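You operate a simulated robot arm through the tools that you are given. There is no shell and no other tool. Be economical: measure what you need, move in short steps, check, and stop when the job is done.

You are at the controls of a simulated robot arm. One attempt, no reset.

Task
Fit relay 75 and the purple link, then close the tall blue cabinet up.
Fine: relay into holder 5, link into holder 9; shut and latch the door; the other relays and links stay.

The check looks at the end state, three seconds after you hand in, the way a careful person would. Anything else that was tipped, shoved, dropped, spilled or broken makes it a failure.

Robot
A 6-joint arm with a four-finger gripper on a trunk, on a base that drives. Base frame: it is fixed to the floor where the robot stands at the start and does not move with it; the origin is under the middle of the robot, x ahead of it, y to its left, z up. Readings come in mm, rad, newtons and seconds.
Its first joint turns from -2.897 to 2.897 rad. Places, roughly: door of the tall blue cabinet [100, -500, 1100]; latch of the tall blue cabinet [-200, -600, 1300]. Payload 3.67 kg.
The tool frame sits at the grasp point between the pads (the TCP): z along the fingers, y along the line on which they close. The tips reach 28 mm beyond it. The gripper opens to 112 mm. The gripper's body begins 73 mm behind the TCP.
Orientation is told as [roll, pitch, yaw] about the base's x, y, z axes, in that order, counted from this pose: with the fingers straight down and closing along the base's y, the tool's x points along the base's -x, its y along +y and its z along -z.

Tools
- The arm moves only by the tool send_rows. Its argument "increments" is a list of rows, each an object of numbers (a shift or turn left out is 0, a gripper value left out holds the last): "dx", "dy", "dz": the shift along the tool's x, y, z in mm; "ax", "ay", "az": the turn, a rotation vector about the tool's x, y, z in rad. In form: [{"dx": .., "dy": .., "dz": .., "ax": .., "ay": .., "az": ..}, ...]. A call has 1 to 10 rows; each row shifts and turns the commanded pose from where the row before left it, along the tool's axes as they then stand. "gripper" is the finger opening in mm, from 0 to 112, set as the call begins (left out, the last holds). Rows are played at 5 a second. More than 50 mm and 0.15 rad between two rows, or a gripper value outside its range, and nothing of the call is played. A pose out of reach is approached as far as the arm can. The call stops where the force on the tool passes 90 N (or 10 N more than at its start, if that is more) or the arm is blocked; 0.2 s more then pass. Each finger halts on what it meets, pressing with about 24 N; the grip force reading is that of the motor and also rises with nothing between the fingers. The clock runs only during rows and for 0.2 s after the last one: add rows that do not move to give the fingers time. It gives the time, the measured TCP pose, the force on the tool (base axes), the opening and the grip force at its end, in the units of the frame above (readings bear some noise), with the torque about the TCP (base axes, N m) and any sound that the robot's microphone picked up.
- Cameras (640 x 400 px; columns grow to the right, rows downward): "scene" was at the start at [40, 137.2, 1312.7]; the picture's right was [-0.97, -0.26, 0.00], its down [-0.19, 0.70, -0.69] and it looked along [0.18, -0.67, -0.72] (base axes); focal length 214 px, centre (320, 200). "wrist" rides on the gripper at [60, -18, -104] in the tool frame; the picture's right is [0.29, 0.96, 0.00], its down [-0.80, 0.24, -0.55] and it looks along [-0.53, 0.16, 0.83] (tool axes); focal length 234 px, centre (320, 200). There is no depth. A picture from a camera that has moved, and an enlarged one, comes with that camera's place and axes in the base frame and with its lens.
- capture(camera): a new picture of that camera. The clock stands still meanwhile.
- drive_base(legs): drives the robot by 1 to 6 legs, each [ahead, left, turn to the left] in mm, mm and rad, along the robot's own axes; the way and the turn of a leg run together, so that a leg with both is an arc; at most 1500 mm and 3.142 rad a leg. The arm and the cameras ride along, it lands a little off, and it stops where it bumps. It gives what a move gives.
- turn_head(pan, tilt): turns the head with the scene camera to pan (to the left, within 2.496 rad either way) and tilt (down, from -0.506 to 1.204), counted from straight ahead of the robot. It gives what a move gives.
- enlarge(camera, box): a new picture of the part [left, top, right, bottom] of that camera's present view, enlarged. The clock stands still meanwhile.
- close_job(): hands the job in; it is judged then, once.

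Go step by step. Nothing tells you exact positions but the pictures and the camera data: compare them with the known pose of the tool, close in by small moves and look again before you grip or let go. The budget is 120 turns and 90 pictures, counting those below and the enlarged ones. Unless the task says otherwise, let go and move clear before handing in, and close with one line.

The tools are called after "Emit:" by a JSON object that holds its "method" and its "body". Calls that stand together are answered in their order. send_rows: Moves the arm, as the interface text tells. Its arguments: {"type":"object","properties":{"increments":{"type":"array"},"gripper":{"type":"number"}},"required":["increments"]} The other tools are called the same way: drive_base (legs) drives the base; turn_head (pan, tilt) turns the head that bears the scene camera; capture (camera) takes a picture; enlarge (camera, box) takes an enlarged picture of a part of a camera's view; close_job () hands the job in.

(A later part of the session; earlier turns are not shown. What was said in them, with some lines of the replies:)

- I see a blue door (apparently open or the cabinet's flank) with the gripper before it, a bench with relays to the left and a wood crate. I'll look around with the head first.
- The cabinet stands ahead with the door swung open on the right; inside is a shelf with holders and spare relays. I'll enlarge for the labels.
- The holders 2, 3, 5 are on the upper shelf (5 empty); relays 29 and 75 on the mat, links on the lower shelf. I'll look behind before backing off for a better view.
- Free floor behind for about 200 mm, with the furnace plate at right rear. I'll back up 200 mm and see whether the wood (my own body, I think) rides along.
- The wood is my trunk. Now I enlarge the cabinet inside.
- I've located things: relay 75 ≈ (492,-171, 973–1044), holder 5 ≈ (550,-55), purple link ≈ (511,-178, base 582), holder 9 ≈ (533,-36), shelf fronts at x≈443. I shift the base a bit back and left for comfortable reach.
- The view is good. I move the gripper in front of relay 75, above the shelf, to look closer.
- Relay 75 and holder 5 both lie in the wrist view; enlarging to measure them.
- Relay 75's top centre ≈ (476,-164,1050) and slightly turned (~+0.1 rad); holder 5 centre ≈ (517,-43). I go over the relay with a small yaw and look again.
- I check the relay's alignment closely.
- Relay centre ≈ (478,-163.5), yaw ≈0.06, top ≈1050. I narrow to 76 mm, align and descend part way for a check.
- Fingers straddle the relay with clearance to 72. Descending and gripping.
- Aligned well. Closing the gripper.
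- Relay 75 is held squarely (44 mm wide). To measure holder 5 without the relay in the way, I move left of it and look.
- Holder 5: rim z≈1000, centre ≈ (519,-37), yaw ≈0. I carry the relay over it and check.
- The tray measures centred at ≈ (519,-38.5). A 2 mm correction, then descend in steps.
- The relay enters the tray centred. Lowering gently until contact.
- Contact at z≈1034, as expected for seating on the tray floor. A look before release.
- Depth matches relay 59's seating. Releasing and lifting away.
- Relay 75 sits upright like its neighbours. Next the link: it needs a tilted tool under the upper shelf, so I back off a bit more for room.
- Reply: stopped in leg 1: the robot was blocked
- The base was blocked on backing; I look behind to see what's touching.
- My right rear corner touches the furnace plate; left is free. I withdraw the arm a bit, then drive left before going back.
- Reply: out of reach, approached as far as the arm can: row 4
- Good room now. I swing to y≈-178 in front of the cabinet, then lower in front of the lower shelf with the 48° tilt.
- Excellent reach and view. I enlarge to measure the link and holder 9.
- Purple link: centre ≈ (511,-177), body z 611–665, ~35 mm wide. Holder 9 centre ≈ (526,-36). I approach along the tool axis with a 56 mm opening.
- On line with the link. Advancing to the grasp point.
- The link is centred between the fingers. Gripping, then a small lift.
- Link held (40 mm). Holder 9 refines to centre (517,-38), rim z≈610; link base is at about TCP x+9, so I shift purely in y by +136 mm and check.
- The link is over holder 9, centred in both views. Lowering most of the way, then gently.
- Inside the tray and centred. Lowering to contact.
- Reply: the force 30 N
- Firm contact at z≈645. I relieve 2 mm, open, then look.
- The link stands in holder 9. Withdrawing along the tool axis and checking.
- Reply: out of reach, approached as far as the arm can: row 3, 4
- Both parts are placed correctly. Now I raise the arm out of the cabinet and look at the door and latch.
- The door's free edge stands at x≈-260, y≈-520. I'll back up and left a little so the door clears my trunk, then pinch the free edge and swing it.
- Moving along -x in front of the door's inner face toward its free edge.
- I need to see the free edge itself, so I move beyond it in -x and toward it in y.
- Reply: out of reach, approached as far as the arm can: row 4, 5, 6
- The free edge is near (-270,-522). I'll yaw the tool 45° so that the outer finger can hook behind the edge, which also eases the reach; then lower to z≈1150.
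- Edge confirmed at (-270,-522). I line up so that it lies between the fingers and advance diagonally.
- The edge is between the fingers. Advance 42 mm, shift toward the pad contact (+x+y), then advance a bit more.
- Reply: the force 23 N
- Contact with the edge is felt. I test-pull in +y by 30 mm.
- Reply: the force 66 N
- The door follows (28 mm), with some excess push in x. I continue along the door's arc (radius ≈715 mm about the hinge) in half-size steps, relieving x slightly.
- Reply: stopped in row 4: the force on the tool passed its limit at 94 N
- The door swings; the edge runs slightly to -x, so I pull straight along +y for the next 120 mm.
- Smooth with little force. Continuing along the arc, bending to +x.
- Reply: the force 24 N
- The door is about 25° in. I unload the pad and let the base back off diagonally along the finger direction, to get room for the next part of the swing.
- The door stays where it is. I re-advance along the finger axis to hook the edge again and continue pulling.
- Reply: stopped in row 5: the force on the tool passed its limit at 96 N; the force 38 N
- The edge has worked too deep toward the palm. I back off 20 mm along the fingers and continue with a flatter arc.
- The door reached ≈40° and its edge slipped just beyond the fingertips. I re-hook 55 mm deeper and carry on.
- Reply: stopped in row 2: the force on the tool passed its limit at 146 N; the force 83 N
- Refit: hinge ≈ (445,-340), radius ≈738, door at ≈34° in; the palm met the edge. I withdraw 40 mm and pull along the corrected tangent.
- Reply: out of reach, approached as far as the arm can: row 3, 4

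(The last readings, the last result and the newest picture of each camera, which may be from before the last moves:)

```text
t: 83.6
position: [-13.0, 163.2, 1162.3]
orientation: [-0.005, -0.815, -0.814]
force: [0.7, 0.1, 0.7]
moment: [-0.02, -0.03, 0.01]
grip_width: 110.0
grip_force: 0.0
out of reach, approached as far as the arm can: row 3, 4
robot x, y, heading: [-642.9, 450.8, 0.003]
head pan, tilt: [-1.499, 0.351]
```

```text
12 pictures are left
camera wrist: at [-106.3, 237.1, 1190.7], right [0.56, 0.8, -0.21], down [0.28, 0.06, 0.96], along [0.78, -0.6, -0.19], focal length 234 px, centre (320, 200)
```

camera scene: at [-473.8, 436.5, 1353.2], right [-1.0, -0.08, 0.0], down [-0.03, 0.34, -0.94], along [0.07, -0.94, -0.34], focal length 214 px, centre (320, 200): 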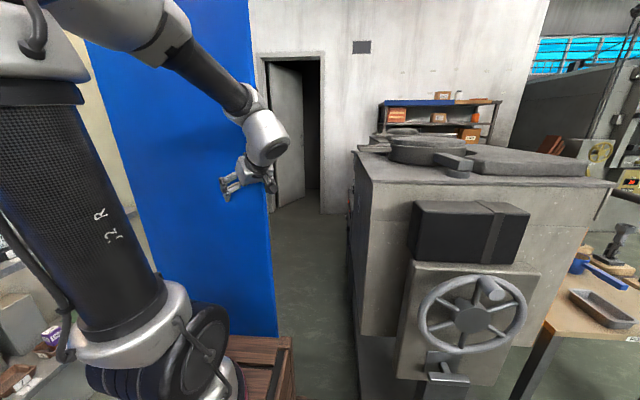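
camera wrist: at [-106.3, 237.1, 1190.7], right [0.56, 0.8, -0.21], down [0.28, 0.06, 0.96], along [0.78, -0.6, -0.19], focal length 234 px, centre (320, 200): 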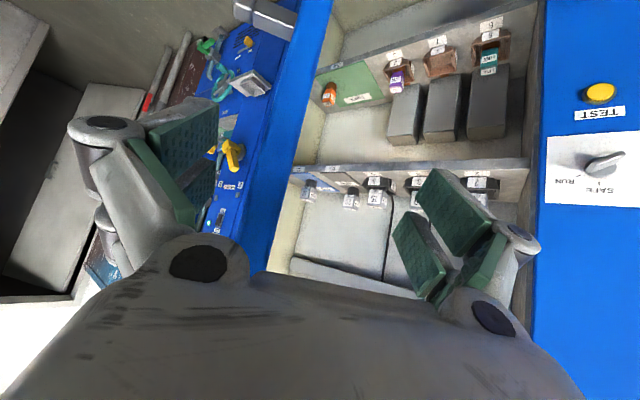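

The door is now ≈46° in. One more hooked pull to ≈57°, after which I can push from the outside.

Emit:
{"method": "send_rows", "body": {"increments": [{"dx": 16.8, "dz": -18.6}, {"dy": 12}, {"dx": -0.9, "dy": 24.5, "dz": 1}, {"dx": -0.9, "dy": 24.5, "dz": 1}, {"dx": -0.9, "dy": 24.5, "dz": 1}, {"dx": -2.5, "dy": 24.3, "dz": 2.8}, {"dx": -2.5, "dy": 24.3, "dz": 2.8}, {"dx": -2.5, "dy": 24.3, "dz": 2.8}]}}

Emit:
{"method": "capture", "body": {"camera": "scene"}}

```text
t: 85.4
position: [96.7, 280.7, 1160.0]
orientation: [-0.006, -0.815, -0.812]
force: [-0.9, 0.5, 0.4]
moment: [0.0, -0.03, 0.06]
grip_width: 109.9
grip_force: 0.0
robot x, y, heading: [-641.7, 451.1, 0.002]
head pan, tilt: [-1.499, 0.351]
```

```text
11 pictures are left
camera scene: at [-616.6, 574.7, 1353.2], right [-1.0, -0.08, 0.0], down [-0.03, 0.34, -0.94], along [0.07, -0.94, -0.34], focal length 214 px, centre (320, 200)
```

scene: 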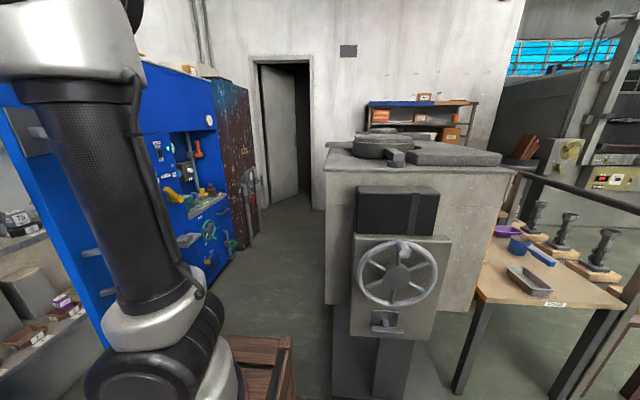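

The door's outer side is coming into view at left. I turn the head to face it.

Emit:
{"method": "turn_head", "body": {"pan": -0.55, "tilt": 0.15}}

Emit:
{"method": "capture", "body": {"camera": "scene"}}

```text
t: 86.6
position: [95.8, 281.0, 1160.6]
orientation: [-0.005, -0.815, -0.812]
force: [0.9, 0.1, 0.0]
moment: [-0.01, -0.01, -0.02]
grip_width: 110.2
grip_force: 0.1
robot x, y, heading: [-644.3, 455.2, 0.004]
head pan, tilt: [-0.55, 0.15]
```

```text
10 pictures are left
camera scene: at [-544.0, 619.4, 1371.8], right [-0.52, -0.85, 0.0], down [-0.13, 0.08, -0.99], along [0.84, -0.51, -0.15], focal length 214 px, centre (320, 200)
```

scene: 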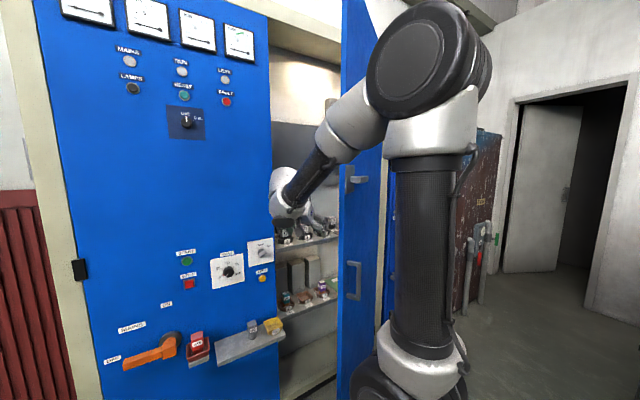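

I see the door's outer face with an upper lever and a lower pull handle; enlarging those.

Emit:
{"method": "enlarge", "body": {"camera": "scene", "box": [300, 140, 400, 310]}}

```text
2.35 times, centred on (350, 225) of scene
camera zoom: at [-544.0, 619.4, 1371.8], right [-0.52, -0.85, 0.0], down [-0.13, 0.08, -0.99], along [0.84, -0.51, -0.15], focal length 505 px, centre (249, 141)
```

zoom: 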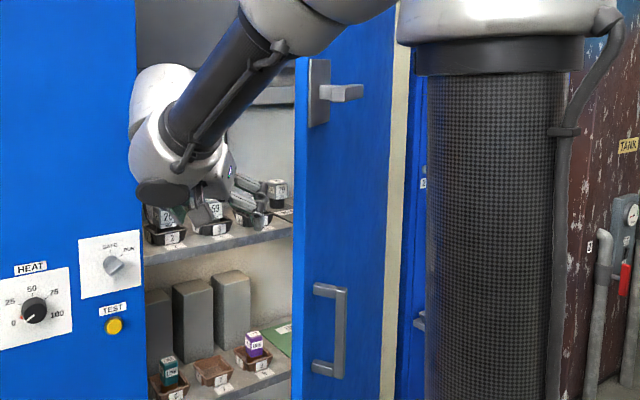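

The finger slipped past and now sits on the inner side; the door is ≈50° in at tip ≈ (-23,228). I'll clear in +y, close the fist, back the base away, and then push the outer face from the front.

Emit:
{"method": "send_rows", "body": {"increments": [{"dx": 17.4, "dy": 24, "dz": -18.5}, {"dx": 17.4, "dy": 24, "dz": -18.5}], "gripper": 5}}

Emit:
{"method": "drive_base", "body": {"legs": [[-270, 0, 0]]}}

Emit:
{"method": "send_rows", "body": {"increments": [{"ax": -0.098, "az": -0.092}, {"ax": -0.098, "az": -0.092}, {"ax": -0.098, "az": -0.092}, {"ax": -0.098, "az": -0.092}, {"ax": -0.098, "az": -0.092}, {"ax": -0.098, "az": -0.092}]}}

```text
t: 87.2
position: [98.4, 349.2, 1161.0]
orientation: [-0.005, -0.815, -0.813]
force: [-0.8, 0.1, 0.0]
moment: [0.04, 0.02, 0.03]
grip_width: 5.3
grip_force: 0.0
robot x, y, heading: [-640.0, 451.5, -0.002]
head pan, tilt: [-0.55, 0.15]
```

```text
t: 89.1
position: [-176.2, 347.8, 1160.6]
orientation: [-0.004, -0.816, -0.816]
force: [0.4, -0.7, 1.3]
moment: [-0.04, 0.01, -0.02]
grip_width: 5.0
grip_force: 0.2
robot x, y, heading: [-917.3, 451.8, 0.003]
head pan, tilt: [-0.55, 0.15]
```

```text
t: 90.5
position: [-175.6, 347.2, 1159.6]
orientation: [0.001, -0.817, -0.012]
force: [1.2, -0.1, 0.0]
moment: [0.02, 0.01, 0.05]
grip_width: 5.3
grip_force: 0.0
robot x, y, heading: [-914.5, 456.5, 0.003]
head pan, tilt: [-0.55, 0.15]
```

Now I swing the fist to y≈60 in front of the outer face, then push by driving forward.

Emit:
{"method": "send_rows", "body": {"increments": [{"dy": -41}, {"dy": -41}, {"dy": -41}, {"dy": -41}, {"dy": -41}, {"dy": -41}, {"dy": -41}]}}

Emit:
{"method": "drive_base", "body": {"legs": [[330, 0, 0]]}}

Emit:
{"method": "capture", "body": {"camera": "scene"}}

```text
t: 92.1
position: [-179.7, 61.1, 1160.2]
orientation: [-0.001, -0.814, -0.01]
force: [-1.4, -0.3, -0.5]
moment: [-0.04, 0.02, -0.02]
grip_width: 4.9
grip_force: 0.1
robot x, y, heading: [-914.7, 456.8, 0.003]
head pan, tilt: [-0.55, 0.15]
```

```text
t: 94.3
position: [151.2, 62.9, 1159.6]
orientation: [-0.001, -0.815, -0.011]
force: [-0.5, -0.8, -0.3]
moment: [-0.01, -0.02, 0.02]
grip_width: 5.0
grip_force: 0.1
robot x, y, heading: [-585.9, 450.8, -0.003]
head pan, tilt: [-0.55, 0.15]
```

```text
8 pictures are left
camera scene: at [-488.0, 619.4, 1371.9], right [-0.52, -0.85, 0.0], down [-0.13, 0.08, -0.99], along [0.84, -0.51, -0.15], focal length 214 px, centre (320, 200)
```

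scene: 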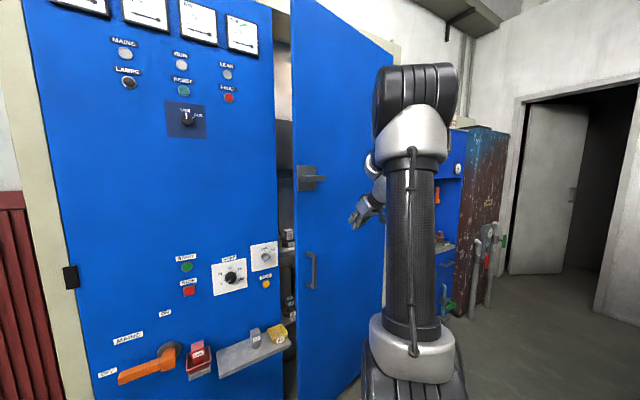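

The door is ≈67° in and following. I push on.

Emit:
{"method": "drive_base", "body": {"legs": [[190, 0, 0]]}}

Emit:
{"method": "send_rows", "body": {"increments": [{"dx": -6.9, "dz": 7.3}, {"dx": -6.9, "dz": 7.3}, {"dx": -6.9, "dz": 7.3}, {"dx": -6.9, "dz": 7.3}, {"dx": -6.9, "dz": 7.3}, {"dx": -6.9, "dz": 7.3}, {"dx": -6.9, "dz": 7.3}]}}

```text
t: 95.8
position: [335.5, 62.6, 1159.1]
orientation: [-0.001, -0.813, -0.01]
force: [-0.7, -0.1, 0.2]
moment: [-0.02, 0.0, 0.0]
grip_width: 5.2
grip_force: 0.1
robot x, y, heading: [-402.4, 449.9, 0.005]
head pan, tilt: [-0.55, 0.15]
```

```text
t: 97.0
position: [369.6, 62.6, 1158.6]
orientation: [-0.003, -0.804, -0.008]
force: [-45.3, 11.0, 19.1]
moment: [0.04, -0.71, 0.52]
grip_width: 5.9
grip_force: 0.1
robot x, y, heading: [-404.0, 454.4, 0.004]
head pan, tilt: [-0.55, 0.15]
stopped in row 5: the force on the tool passed its limit at 108 N (the readings are from after the stop); the commanded pose is now the measured one
```

Firm resistance at x≈370: the door appears shut against its frame. I look.

Emit:
{"method": "capture", "body": {"camera": "scene"}}

```text
7 pictures are left
camera scene: at [-308.4, 621.0, 1372.0], right [-0.52, -0.85, 0.0], down [-0.13, 0.08, -0.99], along [0.84, -0.52, -0.15], focal length 214 px, centre (320, 200)
```

scene: 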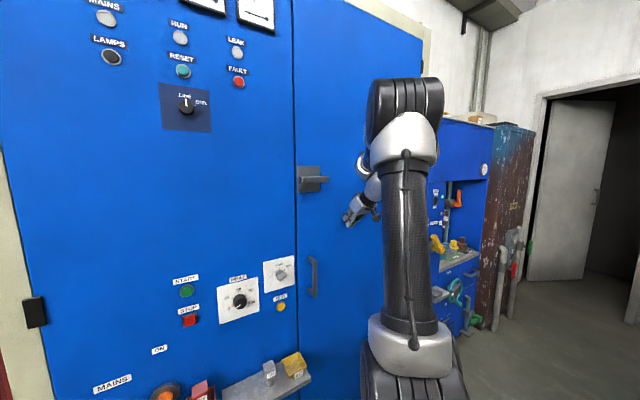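

The door is flush with the left panel. Now a close look at the latch lever.

Emit:
{"method": "enlarge", "body": {"camera": "scene", "box": [270, 150, 350, 210]}}

```text
6.67 times, centred on (310, 180) of scene
camera zoom: at [-308.4, 621.0, 1372.0], right [-0.52, -0.85, 0.0], down [-0.13, 0.08, -0.99], along [0.84, -0.52, -0.15], focal length 1430 px, centre (387, 333)
```

zoom: 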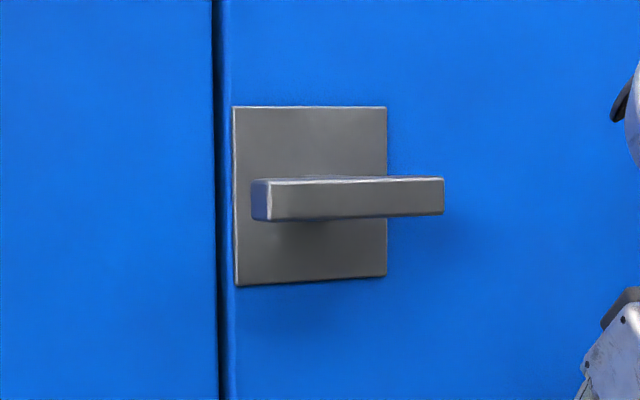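

The lever is a horizontal bar, y≈170–285, z≈1330, standing ~25–45 mm proud of the door (face x≈393). I go above its hinge-side end and will press it down.

Emit:
{"method": "send_rows", "body": {"increments": [{"dx": 20.8, "dz": -21.6}, {"dx": 20.8, "dz": -21.6}, {"dx": -33, "dy": 24, "dz": -31.9}, {"dx": -33, "dy": 24, "dz": -31.9}, {"dx": -33, "dy": 24, "dz": -31.9}, {"dx": -33, "dy": 24, "dz": -31.9}, {"dx": -33, "dy": 24, "dz": -31.9}], "gripper": 0}}

Emit:
{"method": "capture", "body": {"camera": "wrist"}}

```text
refused: row 3 steps farther than a row can; nothing moved
```

```text
5 pictures are left
camera wrist: at [252.5, 45.6, 1188.2], right [-0.19, 0.96, -0.21], down [0.16, 0.24, 0.96], along [0.97, 0.15, -0.2], focal length 234 px, centre (320, 200)
```

wrist: 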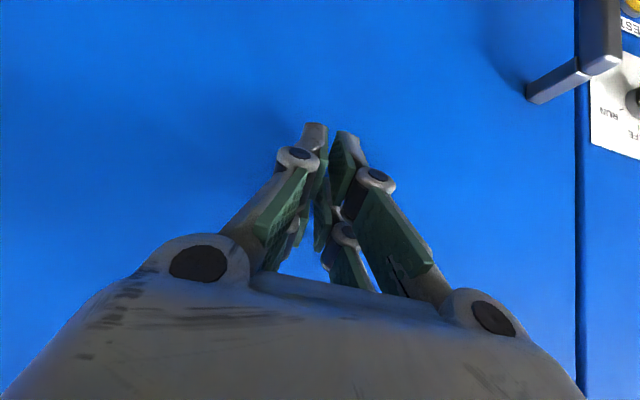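

The door is flush. Step was too long; resending with shorter rows.

Emit:
{"method": "send_rows", "body": {"increments": [{"dx": 20.8, "dz": -21.6}, {"dx": 20.8, "dz": -21.6}, {"dx": -27, "dy": 20, "dz": -26}, {"dx": -27, "dy": 20, "dz": -26}, {"dx": -27, "dy": 20, "dz": -26}, {"dx": -27, "dy": 20, "dz": -26}, {"dx": -27, "dy": 20, "dz": -26}, {"dx": -27, "dy": 20, "dz": -26}], "gripper": 0}}

Emit:
{"method": "enlarge", "body": {"camera": "scene", "box": [250, 120, 390, 210]}}

```text
t: 98.8
position: [316.0, 180.6, 1380.5]
orientation: [0.002, -0.801, -0.01]
force: [1.4, -0.6, -0.3]
moment: [0.03, -0.01, -0.01]
grip_width: 0.0
grip_force: 36.1
robot x, y, heading: [-405.0, 455.1, 0.005]
head pan, tilt: [-0.55, 0.15]
```

```text
4.44 times, centred on (320, 165) of scene
camera zoom: at [-304.8, 619.9, 1371.9], right [-0.52, -0.85, 0.0], down [-0.13, 0.08, -0.99], along [0.84, -0.52, -0.15], focal length 953 px, centre (320, 356)
```

zoom: 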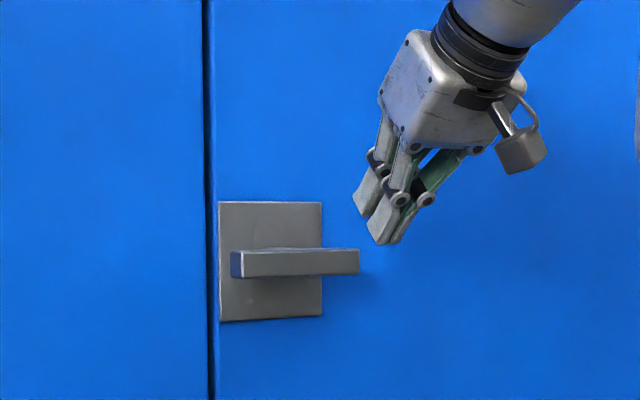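

The tip needs ~20 mm in x and ~15 mm in y more. Then I press down and watch the force.

Emit:
{"method": "send_rows", "body": {"increments": [{"dx": -15.3, "dy": 14, "dz": 15.8}, {"dx": 8.6, "dz": 8.4}, {"dx": 7.2, "dz": 7}, {"dx": 7.2, "dz": 7}, {"dx": 7.2, "dz": 7}]}}

```text
t: 100.1
position: [333.9, 196.3, 1355.2]
orientation: [-0.015, -0.831, -0.003]
force: [-32.4, 9.6, 18.1]
moment: [0.35, 0.24, 0.21]
grip_width: 6.0
grip_force: 35.7
robot x, y, heading: [-403.2, 457.1, 0.002]
head pan, tilt: [-0.55, 0.15]
stopped in row 5: the force on the tool passed its limit at 93 N (the readings are from after the stop); the commanded pose is now the measured one
```

The slanted tip face caught the lever's outer top edge. I raise, make the tool steeper (pitch ≈ -0.38), move over the lever and press down again.

Emit:
{"method": "send_rows", "body": {"increments": [{"dx": -18.5, "dz": -16.9}, {"ay": 0.15}, {"ay": 0.15}, {"ay": 0.15}, {"dx": -24.1, "dy": -6, "dz": 9.7}]}}

Emit:
{"method": "send_rows", "body": {"increments": [{"dx": 2.6, "dz": 6.5}, {"dx": 2.6, "dz": 6.5}, {"dx": 2.6, "dz": 6.5}, {"dx": 2.6, "dz": 6.5}]}}

```text
t: 101.3
position: [346.1, 192.2, 1373.0]
orientation: [-0.003, -0.343, -0.012]
force: [-40.1, 7.3, 1.9]
moment: [0.39, 1.01, 0.09]
grip_width: 6.1
grip_force: 35.9
robot x, y, heading: [-401.9, 454.3, 0.001]
head pan, tilt: [-0.55, 0.15]
stopped in row 5: the force on the tool passed its limit at 129 N (the readings are from after the stop); the commanded pose is now the measured one
```

```text
t: 102.2
position: [344.7, 188.0, 1361.6]
orientation: [-0.015, -0.37, -0.012]
force: [-31.3, 0.5, 24.3]
moment: [0.32, 0.51, 0.09]
grip_width: 6.1
grip_force: 35.9
robot x, y, heading: [-404.2, 454.3, 0.002]
head pan, tilt: [-0.55, 0.15]
stopped in row 4: the force on the tool passed its limit at 99 N (the readings are from after the stop); the commanded pose is now the measured one
```

Something at x≈365 blocks; I check the geometry with one picture.

Emit:
{"method": "enlarge", "body": {"camera": "scene", "box": [265, 130, 365, 200]}}

```text
5.71 times, centred on (315, 165) of scene
camera zoom: at [-308.5, 620.2, 1372.0], right [-0.52, -0.85, 0.0], down [-0.13, 0.08, -0.99], along [0.84, -0.52, -0.15], focal length 1226 px, centre (349, 400)
```

zoom: 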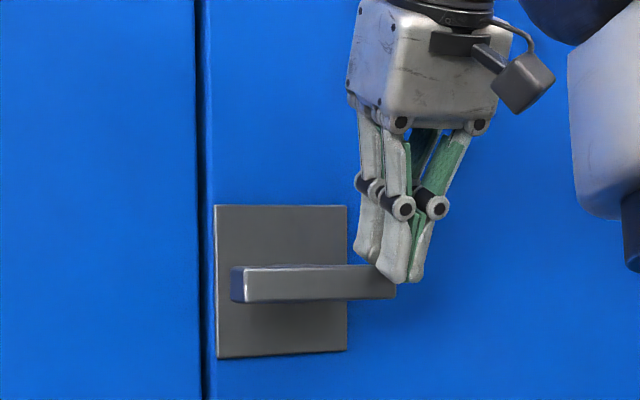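

The tip is in front of the lever's very end and 10 mm too low. I raise, shift +16 mm in y, go in over the lever, and press down.

Emit:
{"method": "send_rows", "body": {"increments": [{"dx": -9.4, "dz": -24}, {"dy": 16}, {"dx": -9.3, "dz": 3.6}, {"dx": -9.3, "dz": 3.6}]}}

Emit:
{"method": "send_rows", "body": {"increments": [{"dx": 2.6, "dz": 6.5}, {"dx": 2.2, "dz": 5.6}, {"dx": 2.2, "dz": 5.6}, {"dx": 2.2, "dz": 5.6}]}}

```text
t: 103.0
position: [345.8, 201.4, 1386.6]
orientation: [-0.016, -0.352, -0.017]
force: [-43.9, -3.8, 3.9]
moment: [-0.09, 1.08, -0.3]
grip_width: 0.1
grip_force: 36.1
robot x, y, heading: [-407.0, 460.4, 0.001]
head pan, tilt: [-0.55, 0.15]
stopped in row 4: the force on the tool passed its limit at 103 N (the readings are from after the stop); the commanded pose is now the measured one
```

```text
t: 104.0
position: [350.8, 202.1, 1367.4]
orientation: [-0.02, -0.375, -0.012]
force: [1.3, -8.4, 84.1]
moment: [0.02, 0.15, 0.07]
grip_width: 5.9
grip_force: 35.5
robot x, y, heading: [-402.4, 452.2, -0.001]
head pan, tilt: [-0.55, 0.15]
```

Pressing down with 84 N does not turn it, so the lever probably turns the other way. I retreat, level the tool, and will lift the same end from below.

Emit:
{"method": "send_rows", "body": {"increments": [{"dx": -9.2, "dz": -23.3}, {"dx": 27.9, "dz": -11}, {"dx": 27.9, "dz": -11}, {"ay": -0.15}, {"ay": -0.15}, {"ay": -0.15}, {"ay": -0.15}, {"ay": -0.15}, {"ay": -0.15}]}}

Emit:
{"method": "send_rows", "body": {"increments": [{"dx": 34.1, "dy": -4, "dz": 10.4}, {"dx": 34.1, "dy": -4, "dz": 10.4}, {"dx": 34.1, "dz": 10.4}]}}

Emit:
{"method": "enlarge", "body": {"camera": "scene", "box": [265, 130, 365, 200]}}

```text
t: 106.0
position: [291.4, 201.2, 1386.7]
orientation: [-0.05, -1.258, 0.022]
force: [-0.3, 0.0, -0.1]
moment: [-0.01, 0.03, 0.01]
grip_width: 0.0
grip_force: 35.5
robot x, y, heading: [-409.3, 453.0, 0.003]
head pan, tilt: [-0.55, 0.15]
```

```text
t: 106.8
position: [289.3, 193.3, 1278.8]
orientation: [-0.049, -1.254, 0.024]
force: [-0.3, 0.4, -0.1]
moment: [0.01, 0.0, -0.05]
grip_width: 0.1
grip_force: 35.1
robot x, y, heading: [-403.0, 454.3, -0.001]
head pan, tilt: [-0.55, 0.15]
```

```text
5.71 times, centred on (315, 165) of scene
camera zoom: at [-306.3, 619.6, 1371.9], right [-0.52, -0.85, 0.0], down [-0.13, 0.08, -0.99], along [0.84, -0.52, -0.15], focal length 1226 px, centre (349, 400)
```

zoom: 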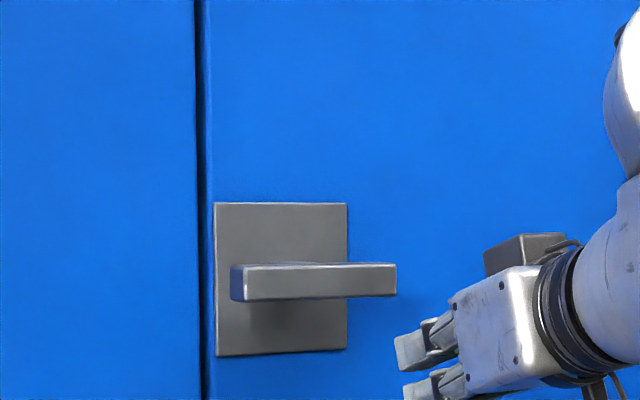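

The lever is still horizontal. I go in below its end and push up.

Emit:
{"method": "send_rows", "body": {"increments": [{"dx": -6, "dz": 19}, {"dx": -6, "dz": 19}, {"dx": -14.3, "dz": -4.4}, {"dx": -14.3, "dz": -4.4}, {"dx": -7.2, "dz": -2.2}, {"dx": -7.2, "dz": -2.2}, {"dx": -7.2, "dz": -2.2}]}}

```text
t: 108.4
position: [329.9, 194.3, 1331.4]
orientation: [-0.042, -1.254, 0.02]
force: [-0.5, -0.9, -2.9]
moment: [-0.03, 0.02, 0.0]
grip_width: 0.0
grip_force: 36.2
robot x, y, heading: [-404.4, 451.9, 0.0]
head pan, tilt: [-0.55, 0.15]
```

Low force: the lever is turning up. I follow its arc up and over toward vertical.

Emit:
{"method": "send_rows", "body": {"increments": [{"dx": -11.4, "dy": 2, "dz": -3.7}, {"dx": -9.5, "dy": 4, "dz": -3.1}, {"dx": -7.6, "dy": 6, "dz": -2.5}, {"dx": -4.8, "dy": 7, "dz": -1.6}, {"dy": 8}, {"dy": 8}, {"dy": 6}, {"dy": 5}]}}

Emit:
{"method": "enlarge", "body": {"camera": "scene", "box": [265, 130, 365, 200]}}

```text
t: 109.9
position: [331.3, 215.0, 1366.6]
orientation: [-0.08, -1.261, 0.03]
force: [1.0, -38.9, -6.0]
moment: [0.43, 0.11, -0.77]
grip_width: 0.0
grip_force: 35.8
robot x, y, heading: [-403.3, 447.4, -0.003]
head pan, tilt: [-0.55, 0.15]
stopped in row 7: the force on the tool passed its limit at 99 N (the readings are from after the stop); the commanded pose is now the measured one
```

```text
5.71 times, centred on (315, 165) of scene
camera zoom: at [-305.3, 615.2, 1372.1], right [-0.52, -0.85, 0.0], down [-0.13, 0.08, -0.99], along [0.84, -0.52, -0.15], focal length 1226 px, centre (349, 400)
```

zoom: 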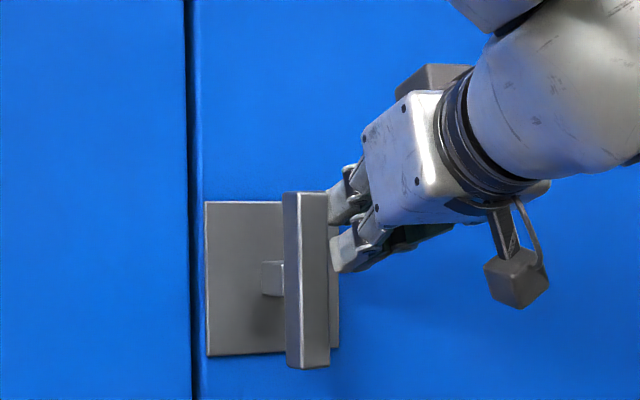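

The lever now stands vertical against its stop: latched. I move clear and take the last picture.

Emit:
{"method": "send_rows", "body": {"increments": [{"dy": -12}, {"dx": 12.2, "dz": -38}, {"dx": 12.2, "dz": -38}, {"dx": 12.2, "dz": -38}]}}

Emit:
{"method": "drive_base", "body": {"legs": [[-200, 0, 0]]}}

Emit:
{"method": "capture", "body": {"camera": "scene"}}

```text
t: 110.9
position: [211.1, 212.2, 1369.8]
orientation: [-0.076, -1.261, 0.034]
force: [-0.1, 0.3, -0.5]
moment: [0.0, 0.01, 0.06]
grip_width: 0.0
grip_force: 35.5
robot x, y, heading: [-410.2, 453.6, -0.005]
head pan, tilt: [-0.55, 0.15]
```

```text
t: 112.5
position: [10.9, 212.6, 1370.5]
orientation: [-0.079, -1.261, 0.034]
force: [0.2, 0.6, 0.8]
moment: [-0.02, 0.01, 0.0]
grip_width: 0.0
grip_force: 35.8
robot x, y, heading: [-605.1, 452.5, -0.005]
head pan, tilt: [-0.55, 0.15]
```

```text
0 pictures are left
camera scene: at [-505.0, 618.5, 1371.9], right [-0.53, -0.85, 0.0], down [-0.13, 0.08, -0.99], along [0.84, -0.52, -0.15], focal length 214 px, centre (320, 200)
```

scene: 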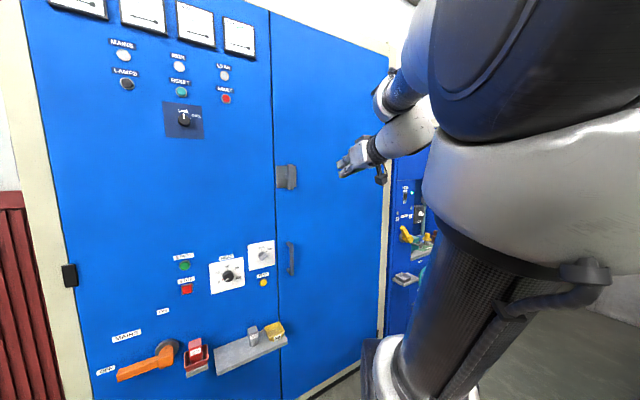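

The door is flush with its frame, the latch lever is vertical, and the robot is clear of the cabinet. Relay 75 is in holder 5 and the purple link is in holder 9, so I am handing in.

Emit:
{"method": "close_job", "body": {}}

```text
The job is handed in.
```

Relay 75 is in holder 5, the purple link is in holder 9, and the cabinet door is shut with its latch lever turned upright to its stop. I did not pull on the door to test the latch.
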